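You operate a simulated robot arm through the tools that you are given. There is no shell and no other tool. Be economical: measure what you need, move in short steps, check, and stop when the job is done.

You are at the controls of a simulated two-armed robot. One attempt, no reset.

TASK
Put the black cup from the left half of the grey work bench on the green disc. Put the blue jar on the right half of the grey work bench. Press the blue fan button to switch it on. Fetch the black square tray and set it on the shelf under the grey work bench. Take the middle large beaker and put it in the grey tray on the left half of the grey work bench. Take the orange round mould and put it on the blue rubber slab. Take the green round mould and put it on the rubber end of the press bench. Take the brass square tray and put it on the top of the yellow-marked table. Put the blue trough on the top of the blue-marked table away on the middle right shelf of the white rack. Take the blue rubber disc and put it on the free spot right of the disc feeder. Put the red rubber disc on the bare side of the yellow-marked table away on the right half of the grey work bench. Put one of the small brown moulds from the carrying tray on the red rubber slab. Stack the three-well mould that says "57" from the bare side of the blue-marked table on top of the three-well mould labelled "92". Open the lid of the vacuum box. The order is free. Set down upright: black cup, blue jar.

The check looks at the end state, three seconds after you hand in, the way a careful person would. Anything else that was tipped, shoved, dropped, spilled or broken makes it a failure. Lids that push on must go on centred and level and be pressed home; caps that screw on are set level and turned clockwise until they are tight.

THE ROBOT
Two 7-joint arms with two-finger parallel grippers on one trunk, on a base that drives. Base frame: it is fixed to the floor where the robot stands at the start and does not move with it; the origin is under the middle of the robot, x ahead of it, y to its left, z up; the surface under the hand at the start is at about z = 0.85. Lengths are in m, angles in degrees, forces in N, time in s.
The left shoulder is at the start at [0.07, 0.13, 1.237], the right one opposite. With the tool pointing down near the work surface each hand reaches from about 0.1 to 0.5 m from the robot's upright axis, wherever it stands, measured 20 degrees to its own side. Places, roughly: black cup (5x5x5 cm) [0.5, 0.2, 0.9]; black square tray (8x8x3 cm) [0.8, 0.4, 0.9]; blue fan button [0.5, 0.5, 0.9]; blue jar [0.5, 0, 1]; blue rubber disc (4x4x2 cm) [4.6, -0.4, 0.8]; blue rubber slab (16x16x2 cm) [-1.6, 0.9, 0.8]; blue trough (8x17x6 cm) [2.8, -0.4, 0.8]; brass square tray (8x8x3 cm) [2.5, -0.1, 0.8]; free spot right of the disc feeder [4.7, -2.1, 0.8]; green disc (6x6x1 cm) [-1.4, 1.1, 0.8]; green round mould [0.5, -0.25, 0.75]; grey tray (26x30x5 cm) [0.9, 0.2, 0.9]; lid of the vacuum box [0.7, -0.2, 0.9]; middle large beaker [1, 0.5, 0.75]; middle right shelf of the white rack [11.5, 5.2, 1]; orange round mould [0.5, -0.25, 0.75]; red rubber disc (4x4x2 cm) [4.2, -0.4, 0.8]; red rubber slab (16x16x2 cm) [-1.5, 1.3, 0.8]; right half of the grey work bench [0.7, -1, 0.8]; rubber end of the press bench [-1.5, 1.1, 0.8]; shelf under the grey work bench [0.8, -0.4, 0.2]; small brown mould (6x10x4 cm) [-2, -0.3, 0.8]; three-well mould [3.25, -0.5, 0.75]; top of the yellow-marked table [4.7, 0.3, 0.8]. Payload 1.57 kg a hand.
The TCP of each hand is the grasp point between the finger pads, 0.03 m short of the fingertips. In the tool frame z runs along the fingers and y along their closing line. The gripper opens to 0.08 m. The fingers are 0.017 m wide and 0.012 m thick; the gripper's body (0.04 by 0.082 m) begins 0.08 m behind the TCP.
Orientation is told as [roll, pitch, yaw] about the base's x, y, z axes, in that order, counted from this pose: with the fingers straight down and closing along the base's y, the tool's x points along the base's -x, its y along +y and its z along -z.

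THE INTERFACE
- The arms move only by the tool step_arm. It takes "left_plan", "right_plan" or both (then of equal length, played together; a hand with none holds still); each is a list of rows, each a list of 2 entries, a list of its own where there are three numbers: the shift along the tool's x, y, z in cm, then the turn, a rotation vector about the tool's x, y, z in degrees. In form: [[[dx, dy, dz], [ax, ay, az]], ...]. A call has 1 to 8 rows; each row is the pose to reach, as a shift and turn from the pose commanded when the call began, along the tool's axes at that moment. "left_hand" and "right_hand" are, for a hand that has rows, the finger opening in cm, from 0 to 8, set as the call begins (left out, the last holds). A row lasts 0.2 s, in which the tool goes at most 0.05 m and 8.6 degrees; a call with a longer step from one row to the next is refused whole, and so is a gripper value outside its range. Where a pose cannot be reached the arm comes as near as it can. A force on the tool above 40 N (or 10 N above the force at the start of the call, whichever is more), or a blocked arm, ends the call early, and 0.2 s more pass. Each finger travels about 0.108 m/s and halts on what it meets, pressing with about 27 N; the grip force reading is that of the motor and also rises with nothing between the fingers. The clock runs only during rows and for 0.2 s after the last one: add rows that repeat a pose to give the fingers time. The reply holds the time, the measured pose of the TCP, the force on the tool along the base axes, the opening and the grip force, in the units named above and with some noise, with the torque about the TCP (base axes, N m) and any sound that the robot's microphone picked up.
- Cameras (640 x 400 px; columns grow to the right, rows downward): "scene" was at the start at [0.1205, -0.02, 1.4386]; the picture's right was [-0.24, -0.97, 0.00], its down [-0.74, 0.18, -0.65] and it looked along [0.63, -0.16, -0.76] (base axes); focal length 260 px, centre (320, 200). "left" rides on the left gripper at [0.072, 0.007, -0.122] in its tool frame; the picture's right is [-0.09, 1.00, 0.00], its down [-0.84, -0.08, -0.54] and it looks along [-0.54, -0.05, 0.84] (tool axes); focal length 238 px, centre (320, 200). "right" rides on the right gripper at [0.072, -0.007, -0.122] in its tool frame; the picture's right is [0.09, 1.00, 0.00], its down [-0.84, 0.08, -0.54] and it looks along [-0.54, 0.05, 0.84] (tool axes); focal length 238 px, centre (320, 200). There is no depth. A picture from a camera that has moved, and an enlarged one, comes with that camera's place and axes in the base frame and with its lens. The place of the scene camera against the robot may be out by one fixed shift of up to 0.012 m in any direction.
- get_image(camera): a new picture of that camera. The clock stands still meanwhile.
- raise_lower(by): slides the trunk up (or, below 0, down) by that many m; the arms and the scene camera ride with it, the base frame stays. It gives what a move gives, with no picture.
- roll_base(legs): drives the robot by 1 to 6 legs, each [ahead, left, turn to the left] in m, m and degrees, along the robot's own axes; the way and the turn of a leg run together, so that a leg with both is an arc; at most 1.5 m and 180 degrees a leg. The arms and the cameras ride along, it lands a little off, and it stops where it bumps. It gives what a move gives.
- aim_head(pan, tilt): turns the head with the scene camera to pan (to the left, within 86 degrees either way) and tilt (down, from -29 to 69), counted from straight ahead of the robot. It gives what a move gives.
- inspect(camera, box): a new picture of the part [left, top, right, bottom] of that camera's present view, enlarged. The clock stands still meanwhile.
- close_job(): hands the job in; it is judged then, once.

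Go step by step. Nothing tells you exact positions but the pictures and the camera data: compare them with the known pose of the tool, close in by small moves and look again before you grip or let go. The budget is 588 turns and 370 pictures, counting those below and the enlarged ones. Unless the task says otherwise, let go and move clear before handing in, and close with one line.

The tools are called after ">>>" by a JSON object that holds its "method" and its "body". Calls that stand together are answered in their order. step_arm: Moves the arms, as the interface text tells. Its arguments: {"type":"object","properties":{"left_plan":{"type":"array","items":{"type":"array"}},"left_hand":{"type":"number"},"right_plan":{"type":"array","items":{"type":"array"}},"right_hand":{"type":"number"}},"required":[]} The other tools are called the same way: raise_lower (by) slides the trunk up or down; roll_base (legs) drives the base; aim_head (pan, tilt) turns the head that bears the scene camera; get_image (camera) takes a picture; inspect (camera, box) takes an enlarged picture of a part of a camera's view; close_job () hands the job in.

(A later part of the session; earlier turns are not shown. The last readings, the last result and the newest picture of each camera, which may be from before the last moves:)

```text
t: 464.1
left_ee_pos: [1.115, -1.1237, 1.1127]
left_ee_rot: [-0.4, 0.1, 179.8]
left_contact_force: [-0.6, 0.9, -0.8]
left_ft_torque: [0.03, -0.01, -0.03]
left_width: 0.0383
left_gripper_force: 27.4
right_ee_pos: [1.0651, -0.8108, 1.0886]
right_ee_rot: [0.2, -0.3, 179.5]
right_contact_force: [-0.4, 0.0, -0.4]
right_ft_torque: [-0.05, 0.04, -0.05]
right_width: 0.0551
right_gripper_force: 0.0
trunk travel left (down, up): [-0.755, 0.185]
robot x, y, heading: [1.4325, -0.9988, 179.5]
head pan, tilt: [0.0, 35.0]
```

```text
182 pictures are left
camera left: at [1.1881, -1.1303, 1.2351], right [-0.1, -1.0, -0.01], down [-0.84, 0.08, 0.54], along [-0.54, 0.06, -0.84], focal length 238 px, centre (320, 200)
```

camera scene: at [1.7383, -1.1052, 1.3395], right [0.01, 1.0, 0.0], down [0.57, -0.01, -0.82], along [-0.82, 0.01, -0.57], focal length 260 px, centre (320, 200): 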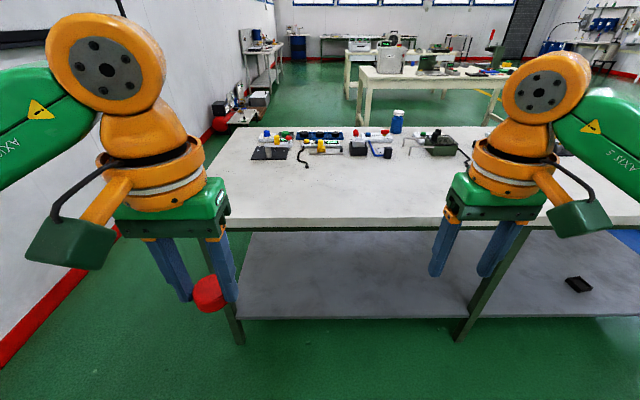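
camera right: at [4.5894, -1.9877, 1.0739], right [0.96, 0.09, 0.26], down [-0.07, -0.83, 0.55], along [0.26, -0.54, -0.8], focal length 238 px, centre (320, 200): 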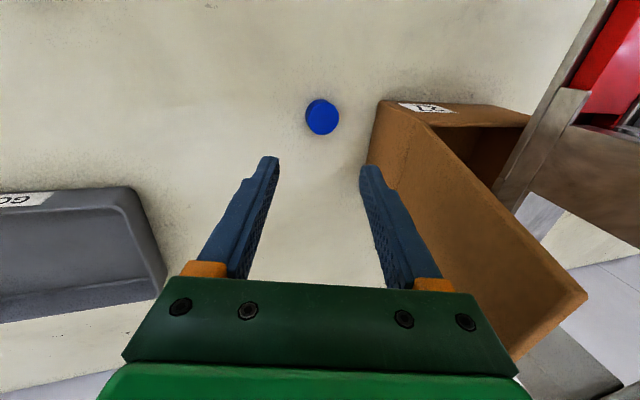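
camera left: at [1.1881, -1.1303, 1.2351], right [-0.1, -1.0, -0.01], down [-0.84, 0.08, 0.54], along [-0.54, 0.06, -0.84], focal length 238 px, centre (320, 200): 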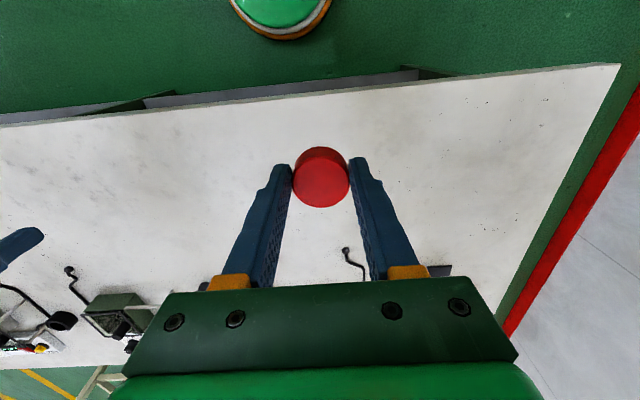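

>>> {"method": "step_arm", "body": {"left_plan": [[[-3, 0, 3], [0, 0, 0]], [[-6, 0, 6], [0, 0, 0]], [[-9.5, 0, 9], [0, 0, 0]], [[-12.5, 0, 12], [0, 0, 0]], [[-12.5, 0, 16.5], [0, 0, 0]], [[-12.5, 0, 20], [0, 0, 0]], [[-12.5, 0, 21.5], [0, 0, 0]]]}}

>>> {"method": "step_arm", "body": {"left_plan": [[[0, 0, 0.4], [0, 0, 0]], [[0, 0, 0.8], [0, 0, 0]], [[0, 0, 1.2], [0, 0, 0]]]}}

```text
t: 465.8
left_ee_pos: [0.992, -1.1207, 0.8951]
left_ee_rot: [-0.3, 0.3, 179.8]
left_contact_force: [0.8, 0.3, 0.0]
left_ft_torque: [0.0, 0.01, 0.0]
left_width: 0.0386
left_gripper_force: 27.1
right_ee_pos: [1.0632, -0.8091, 1.087]
right_ee_rot: [0.2, -0.2, 179.5]
right_contact_force: [0.3, -0.2, -0.6]
right_ft_torque: [0.02, -0.01, -0.01]
right_width: 0.0549
right_gripper_force: 0.1
trunk travel left (down, up): [-0.755, 0.185]
robot x, y, heading: [1.4325, -0.9995, 179.8]
head pan, tilt: [0.0, 35.0]
```

```text
t: 466.6
left_ee_pos: [0.9905, -1.1194, 0.8869]
left_ee_rot: [-0.4, -0.1, 179.8]
left_contact_force: [-6.6, -2.6, 19.6]
left_ft_torque: [-0.09, 0.26, 0.0]
left_width: 0.0385
left_gripper_force: 27.3
right_ee_pos: [1.0659, -0.8095, 1.09]
right_ee_rot: [0.2, -0.3, 179.5]
right_contact_force: [0.4, -0.7, 0.2]
right_ft_torque: [-0.05, 0.01, 0.02]
right_width: 0.0548
right_gripper_force: 0.1
trunk travel left (down, up): [-0.755, 0.185]
robot x, y, heading: [1.4344, -1.0032, 179.7]
head pan, tilt: [0.0, 35.0]
```

>>> {"method": "step_arm", "body": {"left_plan": [[[0, 0, -0.2], [0, 0, 0]], [[0, 0, -0.2], [0, 0, 0]], [[0, 0, -0.2], [0, 0, 0]], [[0, 0, -4], [0, 0, 0]], [[0, 0, -8.5], [0, 0, 0]], [[0, 0, -13], [0, 0, 0]], [[0, 0, -17.5], [0, 0, 0]]], "left_hand": 6}}

>>> {"method": "get_image", "body": {"camera": "left"}}

```text
t: 468.1
left_ee_pos: [0.9908, -1.1204, 1.0611]
left_ee_rot: [-0.2, 0.2, 179.7]
left_contact_force: [-0.3, 0.5, 0.2]
left_ft_torque: [0.04, 0.01, -0.01]
left_width: 0.0602
left_gripper_force: 0.1
right_ee_pos: [1.0644, -0.8069, 1.0878]
right_ee_rot: [0.3, -0.3, 179.5]
right_contact_force: [-0.4, 0.2, 0.2]
right_ft_torque: [-0.01, 0.01, 0.01]
right_width: 0.0552
right_gripper_force: 0.0
trunk travel left (down, up): [-0.755, 0.185]
robot x, y, heading: [1.4363, -1.0025, 179.6]
head pan, tilt: [0.0, 35.0]
```

```text
181 pictures are left
camera left: at [1.0632, -1.1277, 1.184], right [-0.1, -1.0, 0.0], down [-0.84, 0.08, 0.54], along [-0.54, 0.06, -0.84], focal length 238 px, centre (320, 200)
```

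left: 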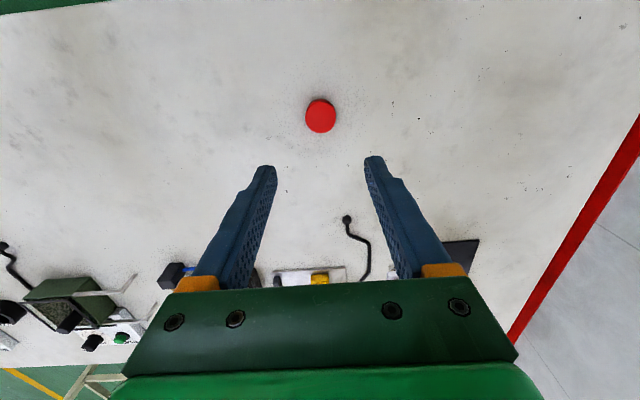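

Red disc done. The last item is the blue trough at about (2.81, -0.46); I drive to it facing the table.

>>> {"method": "roll_base", "body": {"legs": [[-0.25, 0.08, 0], [0, 0, -90], [0, -1.1, 0], [0.2, 0, 0]]}}

>>> {"method": "aim_head", "body": {"pan": 0, "tilt": 50}}

>>> {"method": "get_image", "body": {"camera": "scene"}}

>>> {"method": "get_image", "body": {"camera": "left"}}

```text
t: 480.2
left_ee_pos: [2.6434, -0.455, 1.0618]
left_ee_rot: [-0.2, 0.2, 89.8]
left_contact_force: [0.2, -0.5, 0.9]
left_ft_torque: [0.0, -0.01, 0.02]
left_width: 0.0599
left_gripper_force: 0.1
right_ee_pos: [2.9559, -0.5288, 1.0899]
right_ee_rot: [0.2, -0.3, 89.6]
right_contact_force: [-0.1, 1.1, -0.3]
right_ft_torque: [0.02, 0.03, 0.02]
right_width: 0.0551
right_gripper_force: 0.0
trunk travel left (down, up): [-0.755, 0.185]
robot x, y, heading: [2.7641, -0.8956, 89.3]
head pan, tilt: [0.0, 35.0]
```

```text
t: 481.0
left_ee_pos: [2.6438, -0.4516, 1.0615]
left_ee_rot: [-0.2, 0.4, 89.8]
left_contact_force: [0.2, 0.9, -1.4]
left_ft_torque: [-0.04, -0.01, 0.03]
left_width: 0.0601
left_gripper_force: 0.1
right_ee_pos: [2.9561, -0.5257, 1.0882]
right_ee_rot: [0.2, -0.2, 89.6]
right_contact_force: [-0.6, 0.2, -0.1]
right_ft_torque: [-0.04, 0.0, 0.0]
right_width: 0.0552
right_gripper_force: 0.2
trunk travel left (down, up): [-0.755, 0.185]
robot x, y, heading: [2.7668, -0.8963, 89.6]
head pan, tilt: [0.0, 50.0]
```

```text
180 pictures are left
camera scene: at [2.7605, -0.7696, 1.3178], right [1.0, -0.01, 0.0], down [-0.01, -0.77, -0.64], along [0.01, 0.64, -0.77], focal length 260 px, centre (320, 200)
```

scene: 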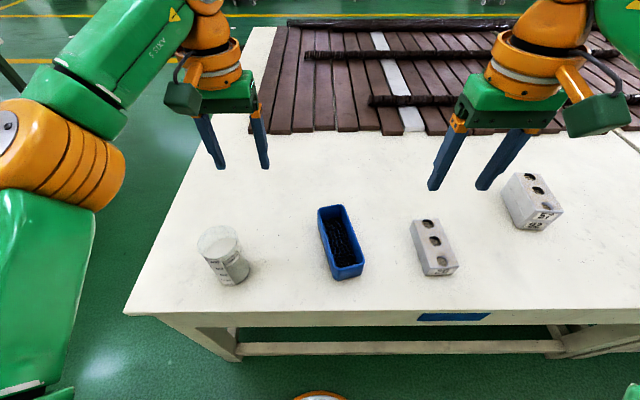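

```text
179 pictures are left
camera left: at [2.6371, -0.5229, 1.1829], right [-1.0, 0.1, -0.01], down [0.08, 0.84, 0.54], along [0.06, 0.54, -0.84], focal length 238 px, centre (320, 200)
```

left: 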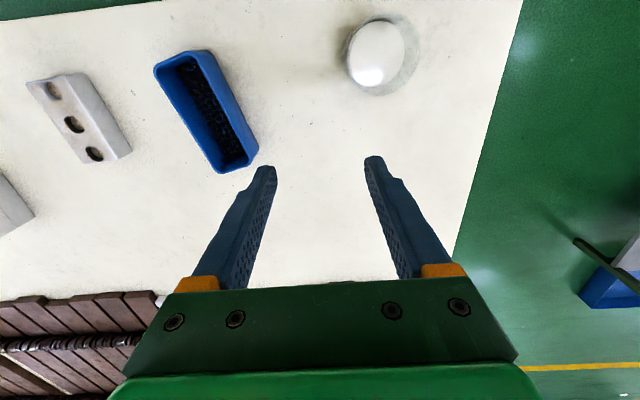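

>>> {"method": "inspect", "body": {"camera": "left", "box": [130, 30, 280, 190]}}

>>> {"method": "inspect", "body": {"camera": "scene", "box": [280, 180, 400, 300]}}

```text
2.50 times, centred on (205, 110) of left
camera zoom: at [2.6371, -0.5229, 1.1829], right [-1.0, 0.1, -0.01], down [0.08, 0.84, 0.54], along [0.06, 0.54, -0.84], focal length 596 px, centre (608, 425)
```

zoom: 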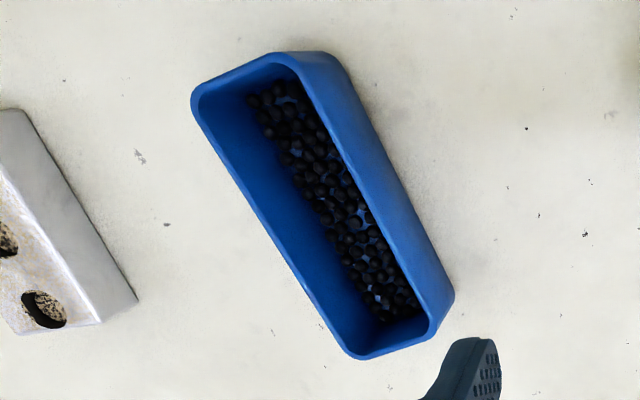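

```text
3.33 times, centred on (340, 240) of scene
camera zoom: at [2.7605, -0.7696, 1.3178], right [1.0, -0.01, 0.0], down [-0.01, -0.77, -0.64], along [0.01, 0.64, -0.77], focal length 867 px, centre (253, 67)
```

zoom: 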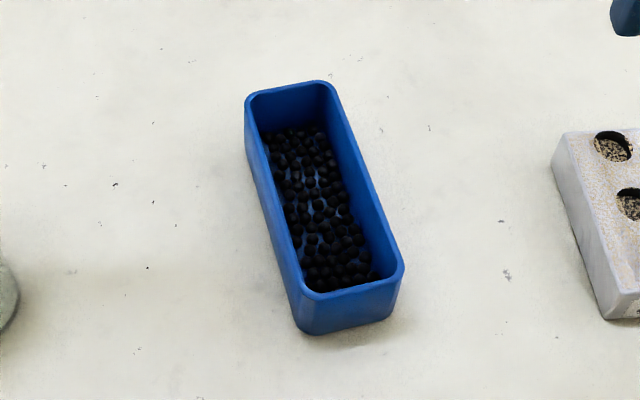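

The trough is about 6.5 cm wide at the rim and 15.5 cm long, turned 12°, so I can span it. I bring the right hand above its centre (2.811, -0.456).

>>> {"method": "step_arm", "body": {"right_plan": [[[-1.5, 4, 0], [0, 0, -6]], [[-3, 8, 0], [0, 0, -12.4]], [[-5, 11.5, 3], [0, 0, -12.4]], [[-6.9, 14.5, 6], [0, 0, -12.4]], [[-6.9, 14.5, 10], [0, 0, -12.4]]], "right_hand": 8}}

>>> {"method": "get_image", "body": {"camera": "right"}}

```text
refused: row 3 steps farther than a row can; nothing moved
```

```text
176 pictures are left
camera right: at [2.9636, -0.597, 1.2113], right [-1.0, -0.08, 0.0], down [-0.07, 0.84, 0.55], along [-0.05, 0.54, -0.84], focal length 238 px, centre (320, 200)
```

right: 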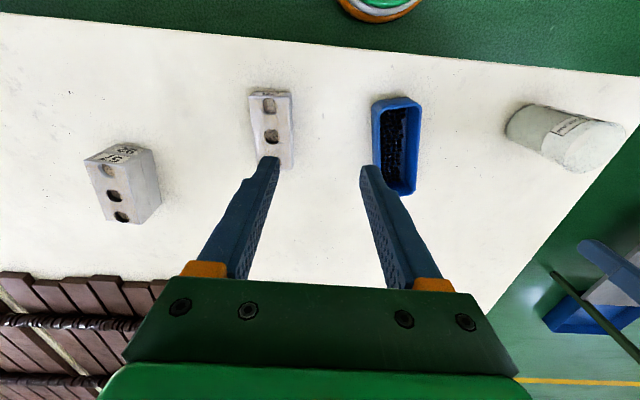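

>>> {"method": "step_arm", "body": {"right_plan": [[[-1.5, 3.5, 0], [0, 0, -6]], [[-3, 7, 1], [0, 0, -12.4]], [[-4.5, 10.5, 3], [0, 0, -12.4]], [[-6, 13.5, 5.5], [0, 0, -12.4]], [[-6.9, 14.5, 10], [0, 0, -12.4]]], "right_hand": 8}}

>>> {"method": "get_image", "body": {"camera": "right"}}

```text
t: 482.2
left_ee_pos: [2.645, -0.4496, 1.061]
left_ee_rot: [-0.3, 0.3, 89.8]
left_contact_force: [0.5, 0.4, 0.1]
left_ft_torque: [0.0, -0.01, 0.0]
left_width: 0.0601
left_gripper_force: 0.0
right_ee_pos: [2.8095, -0.4545, 0.9886]
right_ee_rot: [0.2, -0.3, 102.0]
right_contact_force: [-0.1, -0.5, 0.2]
right_ft_torque: [-0.01, 0.02, 0.03]
right_width: 0.0802
right_gripper_force: 0.1
trunk travel left (down, up): [-0.755, 0.185]
robot x, y, heading: [2.7637, -0.8966, 89.4]
head pan, tilt: [0.0, 50.0]
```

```text
175 pictures are left
camera right: at [2.8329, -0.5233, 1.1115], right [-0.95, -0.3, 0.0], down [-0.25, 0.8, 0.55], along [-0.16, 0.52, -0.84], focal length 238 px, centre (320, 200)
```

right: 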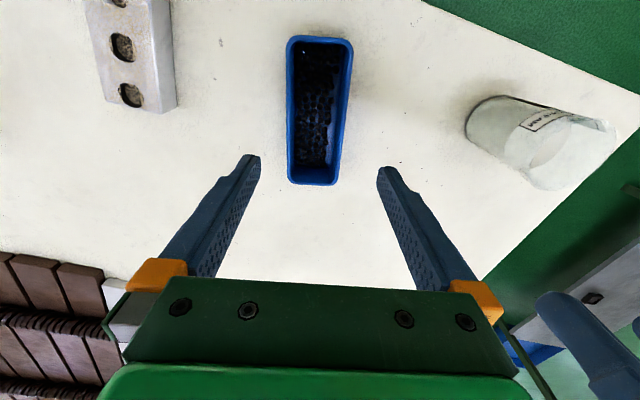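

>>> {"method": "step_arm", "body": {"right_plan": [[[-0.1, -0.6, 4], [0, 0, -2.5]], [[-0.1, -0.6, 8], [0, 0, -2.5]], [[-0.1, -0.6, 11], [0, 0, -2.5]]]}}

>>> {"method": "get_image", "body": {"camera": "right"}}

```text
t: 483.0
left_ee_pos: [2.6429, -0.4514, 1.0615]
left_ee_rot: [-0.2, 0.3, 89.8]
left_contact_force: [0.0, -0.4, -0.3]
left_ft_torque: [-0.02, 0.02, 0.05]
left_width: 0.0598
left_gripper_force: 0.1
right_ee_pos: [2.8169, -0.4531, 0.8785]
right_ee_rot: [0.2, -0.2, 104.5]
right_contact_force: [0.1, 0.7, -0.3]
right_ft_torque: [-0.02, 0.01, 0.02]
right_width: 0.08
right_gripper_force: 0.1
trunk travel left (down, up): [-0.755, 0.185]
robot x, y, heading: [2.7658, -0.896, 89.8]
head pan, tilt: [0.0, 50.0]
```

```text
174 pictures are left
camera right: at [2.8418, -0.5208, 1.0013], right [-0.94, -0.34, 0.0], down [-0.28, 0.79, 0.55], along [-0.19, 0.51, -0.84], focal length 238 px, centre (320, 200)
```

right: 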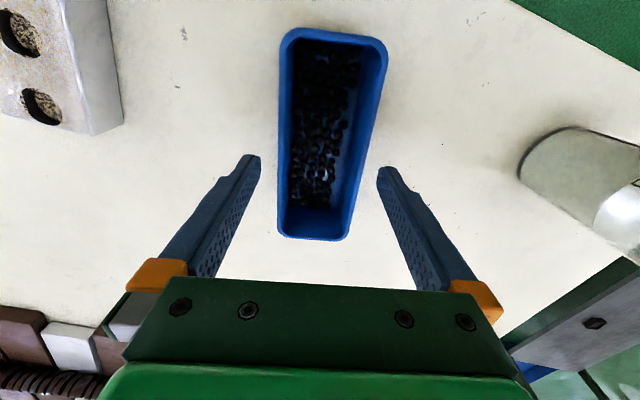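

>>> {"method": "step_arm", "body": {"right_plan": [[[0, 0.2, 2.5], [0, 0, 0]], [[0, 0.2, 5], [0, 0, 0]], [[0, 0.2, 6.6], [0, 0, 0]]]}}

>>> {"method": "step_arm", "body": {"right_plan": [[[0, 0, 0], [0, 0, 0]], [[0, 0, 0], [0, 0, 0]], [[0, 0, 0], [0, 0, 0]]], "right_hand": 4}}

>>> {"method": "get_image", "body": {"camera": "right"}}

```text
t: 483.8
left_ee_pos: [2.6434, -0.4521, 1.0608]
left_ee_rot: [-0.3, 0.5, 89.7]
left_contact_force: [0.1, -0.1, 0.1]
left_ft_torque: [0.04, 0.02, -0.02]
left_width: 0.0601
left_gripper_force: 0.0
right_ee_pos: [2.8125, -0.4532, 0.8141]
right_ee_rot: [0.2, -0.3, 104.6]
right_contact_force: [-0.3, -0.3, -0.3]
right_ft_torque: [-0.02, 0.02, 0.0]
right_width: 0.0798
right_gripper_force: 0.0
trunk travel left (down, up): [-0.755, 0.185]
robot x, y, heading: [2.7632, -0.8973, 89.6]
head pan, tilt: [0.0, 50.0]
```

```text
t: 484.6
left_ee_pos: [2.6424, -0.4519, 1.062]
left_ee_rot: [-0.3, 0.3, 89.8]
left_contact_force: [-0.2, 0.9, 0.1]
left_ft_torque: [-0.03, -0.01, -0.02]
left_width: 0.0599
left_gripper_force: 0.0
right_ee_pos: [2.8118, -0.4535, 0.8143]
right_ee_rot: [0.1, -0.2, 104.5]
right_contact_force: [0.2, 0.5, -0.2]
right_ft_torque: [0.01, 0.01, 0.0]
right_width: 0.0696
right_gripper_force: 26.9
trunk travel left (down, up): [-0.755, 0.185]
robot x, y, heading: [2.7661, -0.894, 89.3]
head pan, tilt: [0.0, 50.0]
```

```text
173 pictures are left
camera right: at [2.8391, -0.521, 0.9365], right [-0.94, -0.34, 0.0], down [-0.28, 0.79, 0.55], along [-0.19, 0.51, -0.84], focal length 238 px, centre (320, 200)
```

right: 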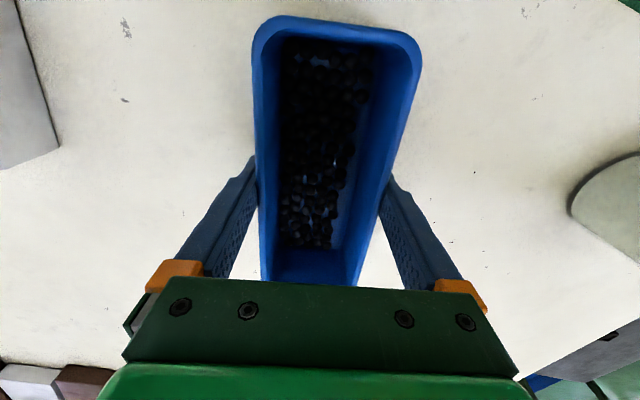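

>>> {"method": "step_arm", "body": {"right_plan": [[[0, 0, -1], [0, 0, 0]], [[0, 0, -2.5], [0, 0, 0]], [[0, 0, -4], [0, 0, 0]]]}}

>>> {"method": "get_image", "body": {"camera": "right"}}

>>> {"method": "inspect", "body": {"camera": "scene", "box": [220, 120, 460, 300]}}

```text
t: 485.4
left_ee_pos: [2.6427, -0.4518, 1.0603]
left_ee_rot: [-0.3, 0.4, 89.8]
left_contact_force: [-0.6, 0.1, -0.1]
left_ft_torque: [0.02, -0.01, 0.03]
left_width: 0.06
left_gripper_force: 0.1
right_ee_pos: [2.8138, -0.453, 0.8553]
right_ee_rot: [0.2, -0.3, 104.5]
right_contact_force: [0.4, 0.4, -1.3]
right_ft_torque: [0.04, -0.03, 0.0]
right_width: 0.0695
right_gripper_force: 27.0
trunk travel left (down, up): [-0.755, 0.185]
robot x, y, heading: [2.7652, -0.8973, 89.2]
head pan, tilt: [0.0, 50.0]
```

```text
172 pictures are left
camera right: at [2.8402, -0.521, 0.9772], right [-0.94, -0.34, 0.0], down [-0.28, 0.79, 0.55], along [-0.19, 0.51, -0.84], focal length 238 px, centre (320, 200)
```

right: 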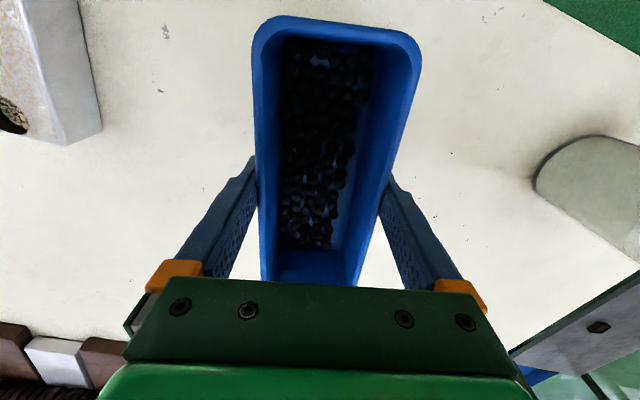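

```text
2.22 times, centred on (340, 210) of scene
camera zoom: at [2.7604, -0.7702, 1.3177], right [1.0, -0.01, 0.0], down [-0.01, -0.77, -0.64], along [0.01, 0.64, -0.77], focal length 578 px, centre (276, 178)
```

zoom: 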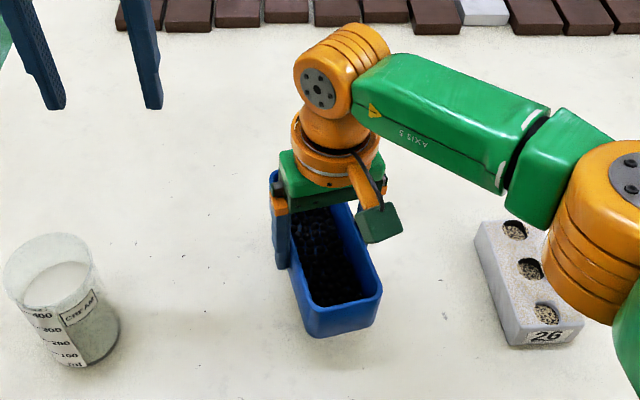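

The trough is held level and is light. I lift it and start the long drive to the white rack: back to the cross aisle, then along y≈1.95.

>>> {"method": "step_arm", "body": {"right_plan": [[[0, 0, -4], [0, 0, 0]], [[0, 0, -8], [0, 0, 0]], [[0, 0, -12], [0, 0, 0]], [[1, 0, -16], [0, 0, 0]]]}}

>>> {"method": "roll_base", "body": {"legs": [[-0.17, 0, 0.7], [0, 1.06, 0], [1.45, 0, 0], [1.45, 0, 0]]}}

>>> {"method": "aim_head", "body": {"pan": -60, "tilt": 15}}

>>> {"method": "get_image", "body": {"camera": "scene"}}

```text
t: 486.4
left_ee_pos: [2.6448, -0.4528, 1.0627]
left_ee_rot: [-0.3, 0.3, 89.8]
left_contact_force: [-0.7, 0.3, -0.6]
left_ft_torque: [0.0, 0.03, -0.03]
left_width: 0.0597
left_gripper_force: 0.1
right_ee_pos: [2.8157, -0.4669, 1.0138]
right_ee_rot: [0.2, -0.2, 104.5]
right_contact_force: [0.3, 0.0, -0.6]
right_ft_torque: [-0.03, -0.01, 0.0]
right_width: 0.0693
right_gripper_force: 26.5
trunk travel left (down, up): [-0.755, 0.185]
robot x, y, heading: [2.7648, -0.8972, 89.4]
head pan, tilt: [0.0, 50.0]
```

```text
t: 506.5
left_ee_pos: [1.6246, 2.2784, 1.0613]
left_ee_rot: [-0.3, 0.2, 90.9]
left_contact_force: [-1.0, 0.0, -0.3]
left_ft_torque: [0.01, -0.02, 0.03]
left_width: 0.0597
left_gripper_force: 0.1
right_ee_pos: [1.7976, 2.2667, 1.0128]
right_ee_rot: [0.1, -0.3, 105.6]
right_contact_force: [-0.2, 0.2, -0.7]
right_ft_torque: [0.02, -0.01, -0.03]
right_width: 0.0695
right_gripper_force: 26.9
trunk travel left (down, up): [-0.755, 0.185]
robot x, y, heading: [1.7546, 1.8322, 90.6]
head pan, tilt: [0.0, 50.0]
```

```text
t: 507.8
left_ee_pos: [1.6245, 2.2786, 1.0608]
left_ee_rot: [-0.3, 0.3, 90.8]
left_contact_force: [-0.3, -0.1, -1.3]
left_ft_torque: [-0.02, -0.01, -0.02]
left_width: 0.0601
left_gripper_force: 0.0
right_ee_pos: [1.7971, 2.2686, 1.0125]
right_ee_rot: [0.1, -0.1, 105.6]
right_contact_force: [-0.6, 0.6, -0.5]
right_ft_torque: [-0.03, -0.04, 0.01]
right_width: 0.0697
right_gripper_force: 27.5
trunk travel left (down, up): [-0.755, 0.185]
robot x, y, heading: [1.7522, 1.8366, 90.7]
head pan, tilt: [-60.0, 15.0]
```

```text
170 pictures are left
camera scene: at [1.8289, 1.9334, 1.3714], right [0.51, -0.86, 0.0], down [-0.22, -0.13, -0.97], along [0.83, 0.49, -0.26], focal length 260 px, centre (320, 200)
```

scene: 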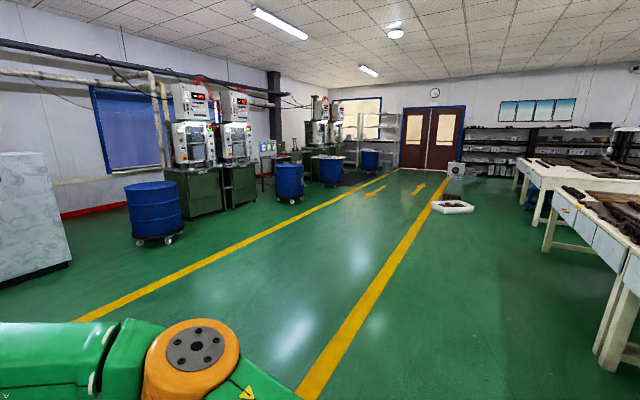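

>>> {"method": "aim_head", "body": {"pan": 0, "tilt": 25}}

>>> {"method": "get_image", "body": {"camera": "scene"}}

```text
t: 509.1
left_ee_pos: [1.6245, 2.2783, 1.0615]
left_ee_rot: [-0.3, 0.3, 90.9]
left_contact_force: [0.1, 0.5, 1.2]
left_ft_torque: [-0.03, -0.03, 0.0]
left_width: 0.0599
left_gripper_force: 0.1
right_ee_pos: [1.797, 2.2667, 1.0127]
right_ee_rot: [0.2, -0.2, 105.6]
right_contact_force: [0.0, 0.2, -0.8]
right_ft_torque: [-0.01, 0.01, 0.0]
right_width: 0.0696
right_gripper_force: 26.6
trunk travel left (down, up): [-0.755, 0.185]
robot x, y, heading: [1.7543, 1.8328, 90.4]
head pan, tilt: [0.0, 25.0]
```

```text
169 pictures are left
camera scene: at [1.7477, 1.9777, 1.3552], right [1.0, 0.01, 0.0], down [0.0, -0.42, -0.91], along [-0.01, 0.91, -0.42], focal length 260 px, centre (320, 200)
```

scene: 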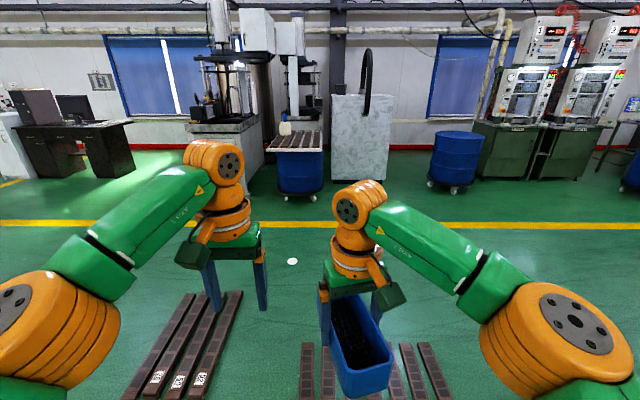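

Bars lie on the floor ahead and a white tray farther on, so I turn now, go along y≈1.85, then diagonally into the walkway.

>>> {"method": "roll_base", "body": {"legs": [[0, 0, -90.4], [1.45, 0, 0], [0.5, 0, 0], [1.1, 0.9, 0], [1.1, 0.55, 0]]}}

>>> {"method": "aim_head", "body": {"pan": 10, "tilt": 12}}

>>> {"method": "get_image", "body": {"camera": "scene"}}

```text
t: 535.1
left_ee_pos: [6.3419, 3.4206, 1.0609]
left_ee_rot: [-0.3, 0.2, 0.7]
left_contact_force: [0.8, -0.2, 0.4]
left_ft_torque: [0.0, 0.0, -0.03]
left_width: 0.0601
left_gripper_force: 0.1
right_ee_pos: [6.3299, 3.2473, 1.012]
right_ee_rot: [0.2, -0.3, 15.3]
right_contact_force: [-0.2, -0.3, -0.7]
right_ft_torque: [0.0, -0.04, -0.02]
right_width: 0.0694
right_gripper_force: 26.7
trunk travel left (down, up): [-0.755, 0.185]
robot x, y, heading: [5.8975, 3.293, 0.7]
head pan, tilt: [0.0, 25.0]
```

```text
t: 535.8
left_ee_pos: [6.3411, 3.4196, 1.0619]
left_ee_rot: [-0.4, 0.3, 0.7]
left_contact_force: [-0.4, -0.3, 0.0]
left_ft_torque: [0.0, 0.03, 0.0]
left_width: 0.06
left_gripper_force: 0.1
right_ee_pos: [6.3312, 3.247, 1.0123]
right_ee_rot: [0.2, -0.2, 15.5]
right_contact_force: [-0.8, 0.4, -1.0]
right_ft_torque: [0.02, 0.05, 0.0]
right_width: 0.0694
right_gripper_force: 27.1
trunk travel left (down, up): [-0.755, 0.185]
robot x, y, heading: [5.8974, 3.2896, 0.4]
head pan, tilt: [10.0, 12.0]
```

```text
168 pictures are left
camera scene: at [6.0373, 3.3078, 1.3763], right [0.18, -0.98, 0.0], down [-0.21, -0.04, -0.98], along [0.96, 0.18, -0.21], focal length 260 px, centre (320, 200)
```

scene: 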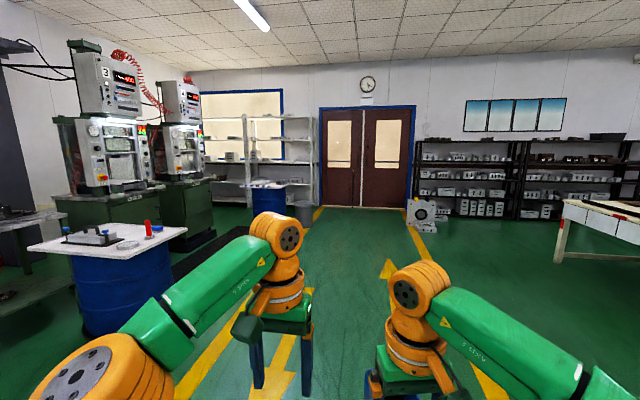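

>>> {"method": "inspect", "body": {"camera": "scene", "box": [190, 90, 330, 220]}}

```text
3.08 times, centred on (260, 155) of scene
camera zoom: at [6.0373, 3.3078, 1.3763], right [0.18, -0.98, 0.0], down [-0.21, -0.04, -0.98], along [0.96, 0.18, -0.21], focal length 800 px, centre (505, 338)
```

zoom: 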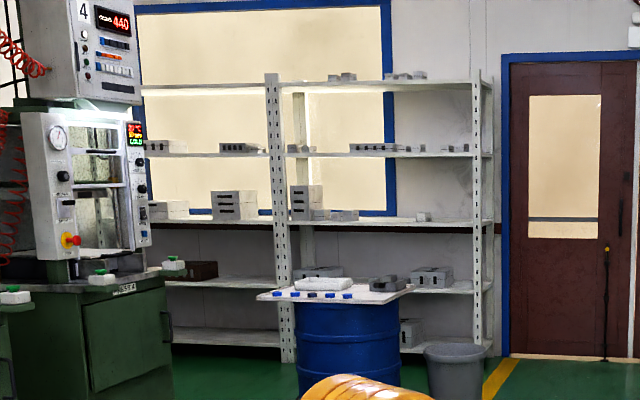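

The right bay's middle shelf (z≈1) has free room at its right half, with about 0.45 m of clearance above. A barrel table and a bin stand in front, so I go closer to look.

>>> {"method": "roll_base", "body": {"legs": [[1.4, 0, 0], [1.4, 0.1, 0], [0.9, 0.1, 0]]}}

>>> {"method": "aim_head", "body": {"pan": 38, "tilt": 18}}

>>> {"method": "get_image", "body": {"camera": "scene"}}

```text
t: 553.7
left_ee_pos: [10.0174, 3.7213, 1.0621]
left_ee_rot: [-0.2, 0.2, 2.0]
left_contact_force: [-0.1, 0.3, -0.3]
left_ft_torque: [0.02, -0.03, -0.02]
left_width: 0.06
left_gripper_force: 0.0
right_ee_pos: [10.0106, 3.5471, 1.013]
right_ee_rot: [0.1, -0.4, 16.9]
right_contact_force: [-0.4, -0.1, -0.2]
right_ft_torque: [0.0, -0.01, 0.01]
right_width: 0.0695
right_gripper_force: 27.0
trunk travel left (down, up): [-0.755, 0.185]
robot x, y, heading: [9.5808, 3.5826, 2.1]
head pan, tilt: [10.0, 12.0]
```

```text
t: 554.6
left_ee_pos: [10.0176, 3.7215, 1.0595]
left_ee_rot: [-0.3, 0.3, 2.1]
left_contact_force: [0.5, -0.3, 0.1]
left_ft_torque: [-0.03, 0.01, -0.02]
left_width: 0.0598
left_gripper_force: 0.1
right_ee_pos: [10.0107, 3.5492, 1.0125]
right_ee_rot: [0.2, -0.1, 16.7]
right_contact_force: [0.2, 0.4, -1.2]
right_ft_torque: [0.02, 0.0, -0.03]
right_width: 0.0695
right_gripper_force: 27.1
trunk travel left (down, up): [-0.755, 0.185]
robot x, y, heading: [9.5777, 3.5794, 1.6]
head pan, tilt: [38.0, 18.0]
```

```text
166 pictures are left
camera scene: at [9.6956, 3.6424, 1.3666], right [0.64, -0.77, 0.0], down [-0.24, -0.2, -0.95], along [0.73, 0.61, -0.31], focal length 260 px, centre (320, 200)
```

scene: 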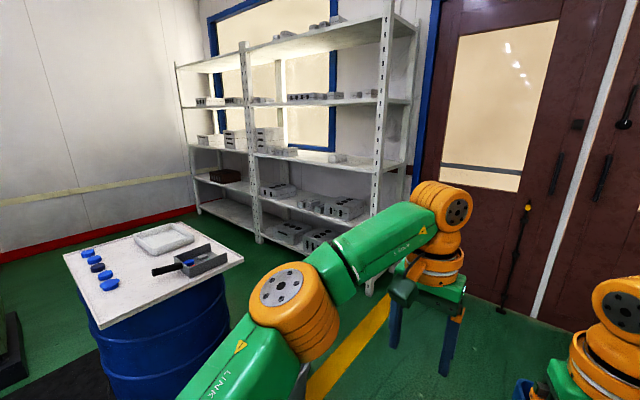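

The barrel table's board spans x 9.75–10.23, and the rack front is at x≈11.3, so I can stand between them. I move to x≈10.85 first and check.

>>> {"method": "roll_base", "body": {"legs": [[1.28, -0.05, -2]]}}

>>> {"method": "aim_head", "body": {"pan": 75, "tilt": 25}}

>>> {"method": "get_image", "body": {"camera": "scene"}}

```text
t: 561.1
left_ee_pos: [11.3237, 3.668, 1.0608]
left_ee_rot: [-0.2, 0.1, -0.2]
left_contact_force: [-0.8, 0.5, 0.1]
left_ft_torque: [0.0, 0.01, -0.01]
left_width: 0.0597
left_gripper_force: 0.0
right_ee_pos: [11.3098, 3.4953, 1.0127]
right_ee_rot: [0.1, -0.3, 14.4]
right_contact_force: [-0.5, -0.1, -1.5]
right_ft_torque: [-0.01, 0.04, -0.01]
right_width: 0.0697
right_gripper_force: 26.9
trunk travel left (down, up): [-0.755, 0.185]
robot x, y, heading: [10.8832, 3.5468, -0.4]
head pan, tilt: [38.0, 18.0]
```

```text
t: 562.2
left_ee_pos: [11.3241, 3.6672, 1.0613]
left_ee_rot: [-0.3, 0.2, -0.4]
left_contact_force: [-0.1, -0.2, 0.1]
left_ft_torque: [0.03, 0.0, 0.02]
left_width: 0.0603
left_gripper_force: 0.1
right_ee_pos: [11.3088, 3.4953, 1.0126]
right_ee_rot: [0.2, -0.2, 14.5]
right_contact_force: [0.3, -1.5, -0.5]
right_ft_torque: [0.01, 0.01, -0.02]
right_width: 0.0695
right_gripper_force: 26.8
trunk travel left (down, up): [-0.755, 0.185]
robot x, y, heading: [10.881, 3.5461, -0.4]
head pan, tilt: [75.0, 25.0]
```

```text
165 pictures are left
camera scene: at [10.9498, 3.6342, 1.3553], right [0.96, -0.27, 0.0], down [-0.11, -0.41, -0.91], along [0.24, 0.87, -0.42], focal length 260 px, centre (320, 200)
```

scene: 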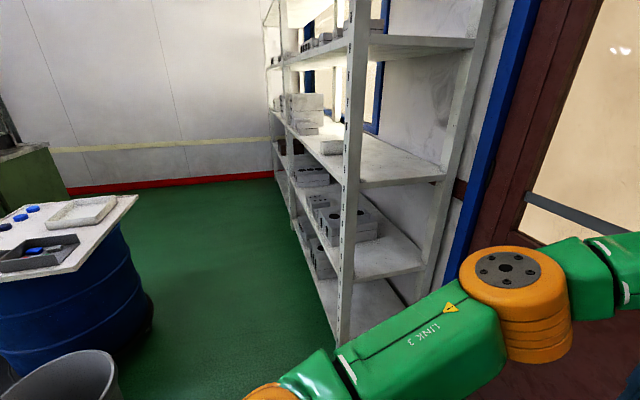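

The corridor is free. I retract both hands, raise the trunk, straighten the trough, then strafe in front of the rack.

>>> {"method": "step_arm", "body": {"right_plan": [[[4, 0, 0], [0, 0, 5]], [[8, 0, 0], [0, 0, 10]], [[12, -1, 0], [0, 0, 14.8]], [[16, -2, 0], [0, 0, 14.8]], [[18, -3, 0], [0, 0, 14.8]]], "left_plan": [[[4, 0, 0], [0, 0, 0]], [[8, 0, 0], [0, 0, 0]], [[12, 1, 0], [0, 0, 0]], [[16, 2, 0], [0, 0, 0]], [[18, 3, 0], [0, 0, 0]]]}}

>>> {"method": "raise_lower", "body": {"by": 0.18}}

>>> {"method": "get_image", "body": {"camera": "right"}}

```text
t: 563.4
left_ee_pos: [11.1433, 3.698, 1.0631]
left_ee_rot: [-0.1, 0.2, -0.2]
left_contact_force: [-0.2, -0.2, 0.4]
left_ft_torque: [0.0, 0.01, 0.01]
left_width: 0.0599
left_gripper_force: 0.2
right_ee_pos: [11.143, 3.4205, 1.0125]
right_ee_rot: [0.2, -0.4, -0.4]
right_contact_force: [0.4, -0.1, -1.2]
right_ft_torque: [-0.01, 0.01, 0.03]
right_width: 0.0694
right_gripper_force: 27.3
trunk travel left (down, up): [-0.755, 0.185]
robot x, y, heading: [10.8793, 3.5521, -0.5]
head pan, tilt: [75.0, 25.0]
```

```text
t: 565.4
left_ee_pos: [11.1426, 3.6994, 1.242]
left_ee_rot: [-0.3, 0.3, -0.3]
left_contact_force: [0.0, 0.4, -0.1]
left_ft_torque: [-0.01, -0.03, -0.02]
left_width: 0.06
left_gripper_force: 0.0
right_ee_pos: [11.1435, 3.4208, 1.1937]
right_ee_rot: [0.2, -0.2, -0.4]
right_contact_force: [-0.1, 0.3, -1.2]
right_ft_torque: [0.02, 0.0, 0.0]
right_width: 0.0695
right_gripper_force: 26.7
trunk travel left (down, up): [-0.935, 0.005]
robot x, y, heading: [10.8791, 3.5486, -0.2]
head pan, tilt: [75.0, 25.0]
```

```text
164 pictures are left
camera right: at [11.073, 3.4147, 1.3158], right [-0.09, 1.0, 0.0], down [0.84, 0.07, 0.55], along [0.54, 0.05, -0.84], focal length 238 px, centre (320, 200)
```

right: 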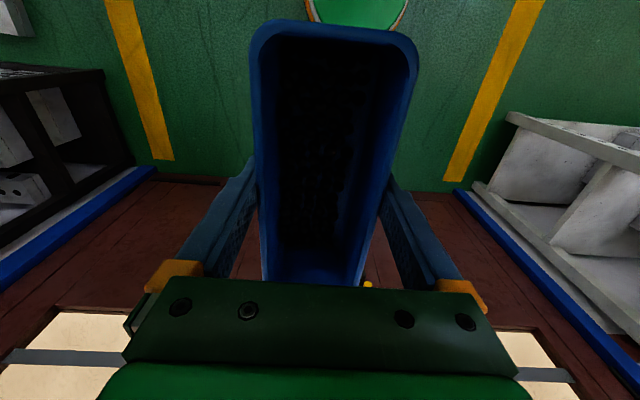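

>>> {"method": "roll_base", "body": {"legs": [[0, 0.85, 0], [0, 0.8, 0]]}}

>>> {"method": "aim_head", "body": {"pan": 0, "tilt": 25}}

>>> {"method": "get_image", "body": {"camera": "scene"}}

```text
t: 573.8
left_ee_pos: [11.1626, 5.3445, 1.2414]
left_ee_rot: [-0.2, 0.2, -0.8]
left_contact_force: [-0.9, -0.5, -0.7]
left_ft_torque: [0.0, -0.05, 0.04]
left_width: 0.0601
left_gripper_force: 0.1
right_ee_pos: [11.1598, 5.0674, 1.1938]
right_ee_rot: [0.3, -0.1, -1.0]
right_contact_force: [0.6, -0.2, -1.1]
right_ft_torque: [-0.02, 0.04, 0.01]
right_width: 0.0696
right_gripper_force: 26.3
trunk travel left (down, up): [-0.935, 0.005]
robot x, y, heading: [10.896, 5.195, -1.0]
head pan, tilt: [75.0, 25.0]
```

```text
t: 575.2
left_ee_pos: [11.1634, 5.3473, 1.2416]
left_ee_rot: [-0.2, 0.2, -0.9]
left_contact_force: [0.5, 0.3, -0.7]
left_ft_torque: [0.0, 0.01, -0.02]
left_width: 0.06
left_gripper_force: 0.0
right_ee_pos: [11.1609, 5.0683, 1.1924]
right_ee_rot: [0.3, -0.2, -0.9]
right_contact_force: [-0.3, 0.0, -1.5]
right_ft_torque: [0.0, 0.01, 0.01]
right_width: 0.0698
right_gripper_force: 26.9
trunk travel left (down, up): [-0.935, 0.005]
robot x, y, heading: [10.897, 5.1958, -1.2]
head pan, tilt: [0.0, 25.0]
```

```text
163 pictures are left
camera scene: at [11.0344, 5.194, 1.5352], right [-0.02, -1.0, 0.0], down [-0.42, 0.01, -0.91], along [0.91, -0.02, -0.42], focal length 260 px, centre (320, 200)
```

scene: 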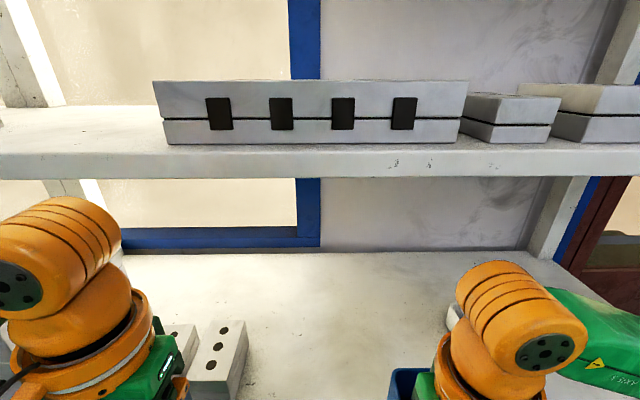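

The shelf is free between y≈4.9 and 5.3, and the shelf above has its underside at z≈1.437. I lower the hands outside first and check heights.

>>> {"method": "step_arm", "body": {"right_plan": [[[0, 1, 3], [0, 0, 0]], [[0, 2, 6], [0, 0, 0]], [[0, 3, 8], [0, 0, 0]]], "left_plan": [[[1, 1, 4], [0, 0, 0]], [[2, 2, 8], [0, 0, 0]], [[3, 3, 12], [0, 0, 0]]]}}

>>> {"method": "get_image", "body": {"camera": "right"}}

>>> {"method": "aim_head", "body": {"pan": 0, "tilt": 45}}

>>> {"method": "get_image", "body": {"camera": "scene"}}

```text
t: 576.0
left_ee_pos: [11.1381, 5.3786, 1.1246]
left_ee_rot: [-0.3, 0.2, -0.8]
left_contact_force: [-0.2, 0.4, -0.4]
left_ft_torque: [0.03, 0.01, -0.02]
left_width: 0.0602
left_gripper_force: 0.1
left hand out of reach, approached as far as the arm can: row 3
right_ee_pos: [11.1582, 5.1005, 1.1141]
right_ee_rot: [0.2, -0.2, -1.0]
right_contact_force: [-0.4, -0.2, -0.3]
right_ft_torque: [0.03, -0.01, 0.01]
right_width: 0.0694
right_gripper_force: 27.2
trunk travel left (down, up): [-0.935, 0.005]
robot x, y, heading: [10.8977, 5.1949, -0.9]
head pan, tilt: [0.0, 25.0]
```

```text
162 pictures are left
camera right: at [11.0878, 5.096, 1.2366], right [-0.07, 1.0, 0.0], down [0.84, 0.06, 0.55], along [0.54, 0.04, -0.84], focal length 238 px, centre (320, 200)
```

right: 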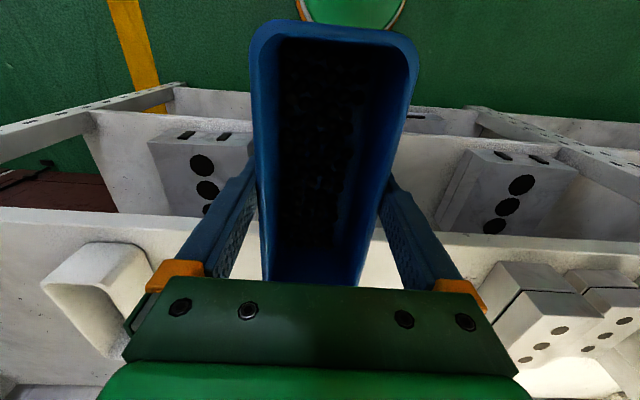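

```text
t: 576.9
left_ee_pos: [11.1401, 5.3773, 1.1248]
left_ee_rot: [-0.3, 0.3, -1.0]
left_contact_force: [0.4, -0.2, 0.7]
left_ft_torque: [-0.02, 0.0, 0.0]
left_width: 0.0601
left_gripper_force: 0.1
right_ee_pos: [11.1597, 5.0999, 1.1141]
right_ee_rot: [0.2, -0.1, -1.0]
right_contact_force: [-0.1, 0.2, -1.2]
right_ft_torque: [0.01, 0.02, 0.0]
right_width: 0.0698
right_gripper_force: 27.4
trunk travel left (down, up): [-0.935, 0.005]
robot x, y, heading: [10.8959, 5.1969, -0.9]
head pan, tilt: [0.0, 45.0]
```

```text
161 pictures are left
camera scene: at [11.0236, 5.1941, 1.5047], right [-0.02, -1.0, 0.0], down [-0.71, 0.01, -0.71], along [0.71, -0.01, -0.71], focal length 260 px, centre (320, 200)
```

scene: 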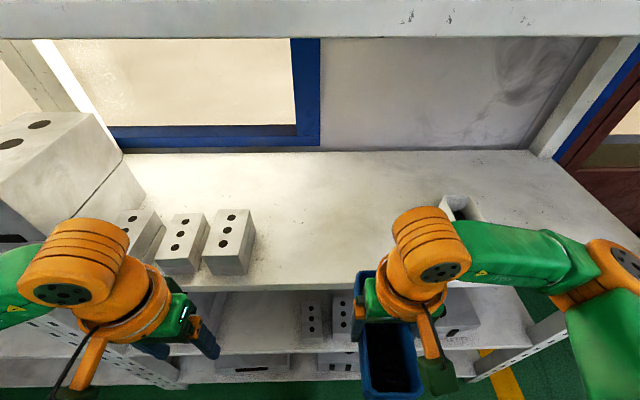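

Shelf surface z≈1.01, front edge x≈11.27. I drive 5 cm ahead and extend the right arm into the shelf at TCP z 1.114.

>>> {"method": "roll_base", "body": {"legs": [[0.05, 0, 0.8]]}}

>>> {"method": "step_arm", "body": {"right_plan": [[[-3, 0, 0], [0, 0, 0]], [[-6, 0, 0], [0, 0, 0]], [[-9, 0, 0], [0, 0, 0]]]}}

>>> {"method": "get_image", "body": {"camera": "right"}}

>>> {"method": "get_image", "body": {"camera": "scene"}}

```text
t: 577.8
left_ee_pos: [11.1783, 5.3795, 1.1255]
left_ee_rot: [-0.1, -0.3, -0.1]
left_contact_force: [-1.5, 0.7, -0.5]
left_ft_torque: [0.0, -0.09, 0.02]
left_width: 0.0598
left_gripper_force: 0.2
right_ee_pos: [11.2031, 5.1033, 1.1161]
right_ee_rot: [0.2, -0.8, -0.2]
right_contact_force: [0.1, -0.2, -0.9]
right_ft_torque: [0.02, -0.06, -0.01]
right_width: 0.0696
right_gripper_force: 27.1
trunk travel left (down, up): [-0.935, 0.005]
robot x, y, heading: [10.9474, 5.1983, -0.2]
head pan, tilt: [0.0, 45.0]
```

```text
t: 578.6
left_ee_pos: [11.1867, 5.3803, 1.1243]
left_ee_rot: [-0.4, 0.3, -0.1]
left_contact_force: [0.6, 0.1, -0.6]
left_ft_torque: [-0.01, -0.05, -0.01]
left_width: 0.0597
left_gripper_force: 0.1
right_ee_pos: [11.2995, 5.1046, 1.1142]
right_ee_rot: [0.2, -0.2, -0.2]
right_contact_force: [-0.1, -0.1, -1.6]
right_ft_torque: [0.0, 0.01, 0.01]
right_width: 0.0697
right_gripper_force: 27.3
trunk travel left (down, up): [-0.935, 0.005]
robot x, y, heading: [10.9464, 5.1972, -0.3]
head pan, tilt: [0.0, 45.0]
```

```text
160 pictures are left
camera right: at [11.2295, 5.0974, 1.2377], right [-0.09, 1.0, 0.0], down [0.84, 0.07, 0.55], along [0.54, 0.05, -0.84], focal length 238 px, centre (320, 200)
```

right: 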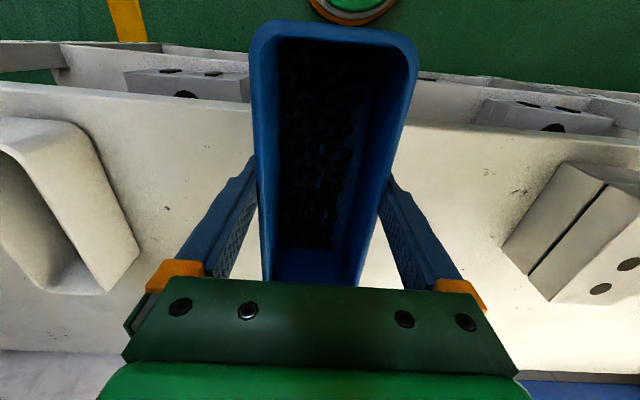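

```text
159 pictures are left
camera scene: at [11.0738, 5.1956, 1.5047], right [-0.01, -1.0, 0.0], down [-0.71, 0.0, -0.71], along [0.71, 0.0, -0.71], focal length 260 px, centre (320, 200)
```

scene: 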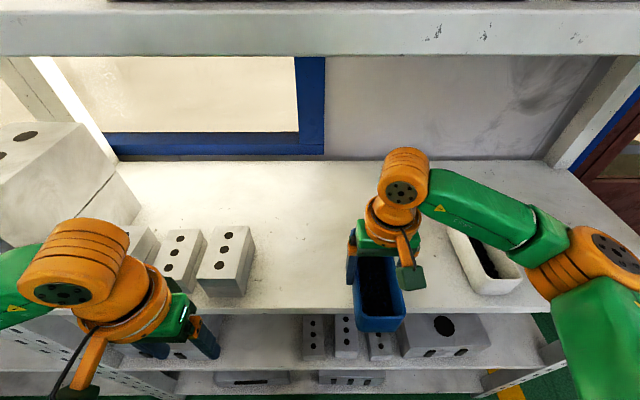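

>>> {"method": "step_arm", "body": {"right_plan": [[[-3, 0.3, 0], [0, 0, 0]], [[-6, 0.6, 0], [0, 0, 0]], [[-9, 0.8, 0], [0, 0, 0]], [[-11.5, 0.8, 1.5], [0, 0, 0]]]}}

>>> {"method": "get_image", "body": {"camera": "scene"}}

>>> {"method": "get_image", "body": {"camera": "right"}}

```text
t: 579.6
left_ee_pos: [11.1873, 5.3805, 1.1249]
left_ee_rot: [-0.2, 0.4, 0.0]
left_contact_force: [-0.5, 0.8, 0.1]
left_ft_torque: [0.03, -0.02, -0.02]
left_width: 0.0598
left_gripper_force: 0.2
right_ee_pos: [11.4149, 5.1132, 1.0993]
right_ee_rot: [0.2, -0.2, -0.1]
right_contact_force: [0.2, 0.5, -2.5]
right_ft_torque: [0.02, 0.0, 0.0]
right_width: 0.0699
right_gripper_force: 26.5
trunk travel left (down, up): [-0.935, 0.005]
robot x, y, heading: [10.9453, 5.197, -0.2]
head pan, tilt: [0.0, 45.0]
```

```text
158 pictures are left
camera scene: at [11.075, 5.1963, 1.5046], right [-0.01, -1.0, 0.0], down [-0.71, 0.0, -0.71], along [0.71, 0.0, -0.71], focal length 260 px, centre (320, 200)
```

scene: 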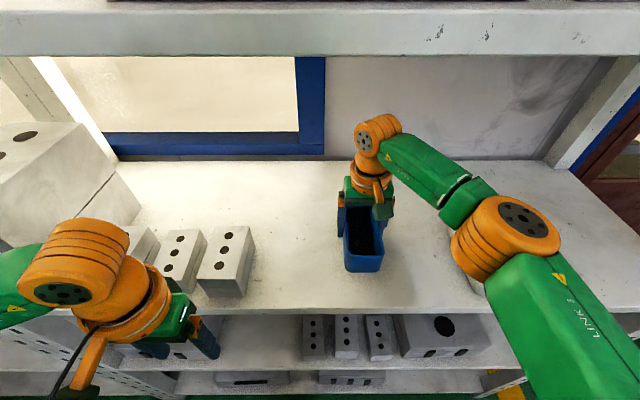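

```text
157 pictures are left
camera right: at [11.3439, 5.1061, 1.2221], right [-0.09, 1.0, 0.0], down [0.83, 0.08, 0.55], along [0.54, 0.05, -0.84], focal length 238 px, centre (320, 200)
```

right: 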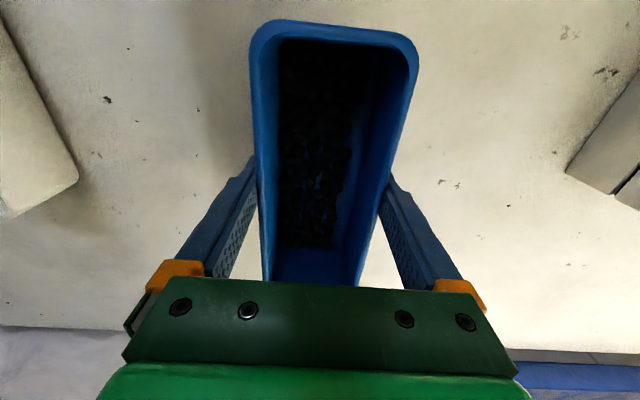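

The right elbow hangs close to the white trough on the shelf, so I shift the whole robot 7 cm left before lowering.

>>> {"method": "roll_base", "body": {"legs": [[0, 0.07, 0]]}}

>>> {"method": "get_image", "body": {"camera": "scene"}}

>>> {"method": "get_image", "body": {"camera": "right"}}

```text
t: 580.6
left_ee_pos: [11.1884, 5.4402, 1.1257]
left_ee_rot: [0.2, 0.3, -0.2]
left_contact_force: [0.6, -1.0, -0.3]
left_ft_torque: [0.06, -0.01, -0.01]
left_width: 0.0599
left_gripper_force: 0.0
right_ee_pos: [11.4139, 5.1715, 1.0988]
right_ee_rot: [0.7, -0.1, -0.3]
right_contact_force: [0.0, 0.4, -1.4]
right_ft_torque: [0.05, 0.04, -0.01]
right_width: 0.0694
right_gripper_force: 27.2
trunk travel left (down, up): [-0.935, 0.005]
robot x, y, heading: [10.9492, 5.2645, -0.6]
head pan, tilt: [0.0, 45.0]
```

```text
156 pictures are left
camera scene: at [11.0741, 5.2523, 1.5046], right [-0.01, -1.0, -0.01], down [-0.71, 0.01, -0.71], along [0.71, 0.0, -0.71], focal length 260 px, centre (320, 200)
```

scene: 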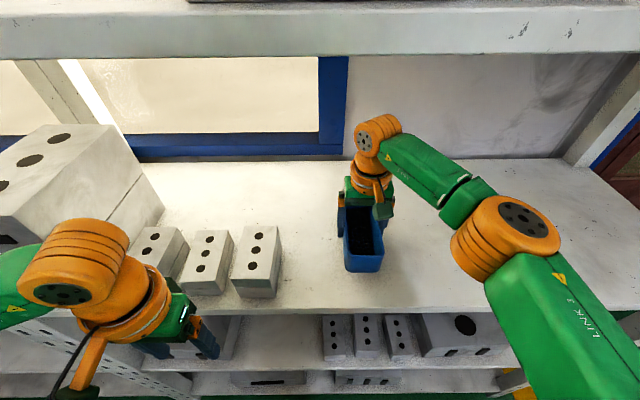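

```text
155 pictures are left
camera right: at [11.3431, 5.1644, 1.2215], right [-0.09, 1.0, 0.01], down [0.84, 0.07, 0.55], along [0.54, 0.06, -0.84], focal length 238 px, centre (320, 200)
```

right: 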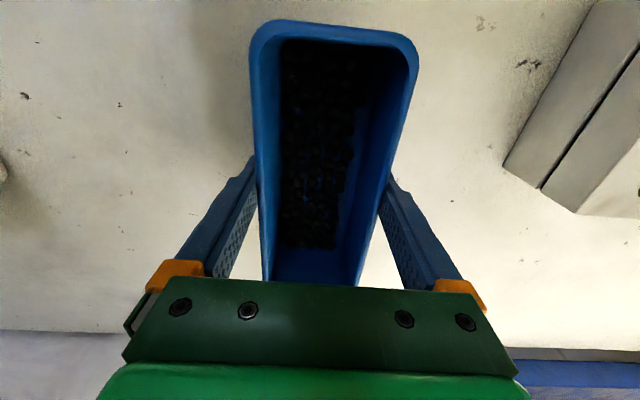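

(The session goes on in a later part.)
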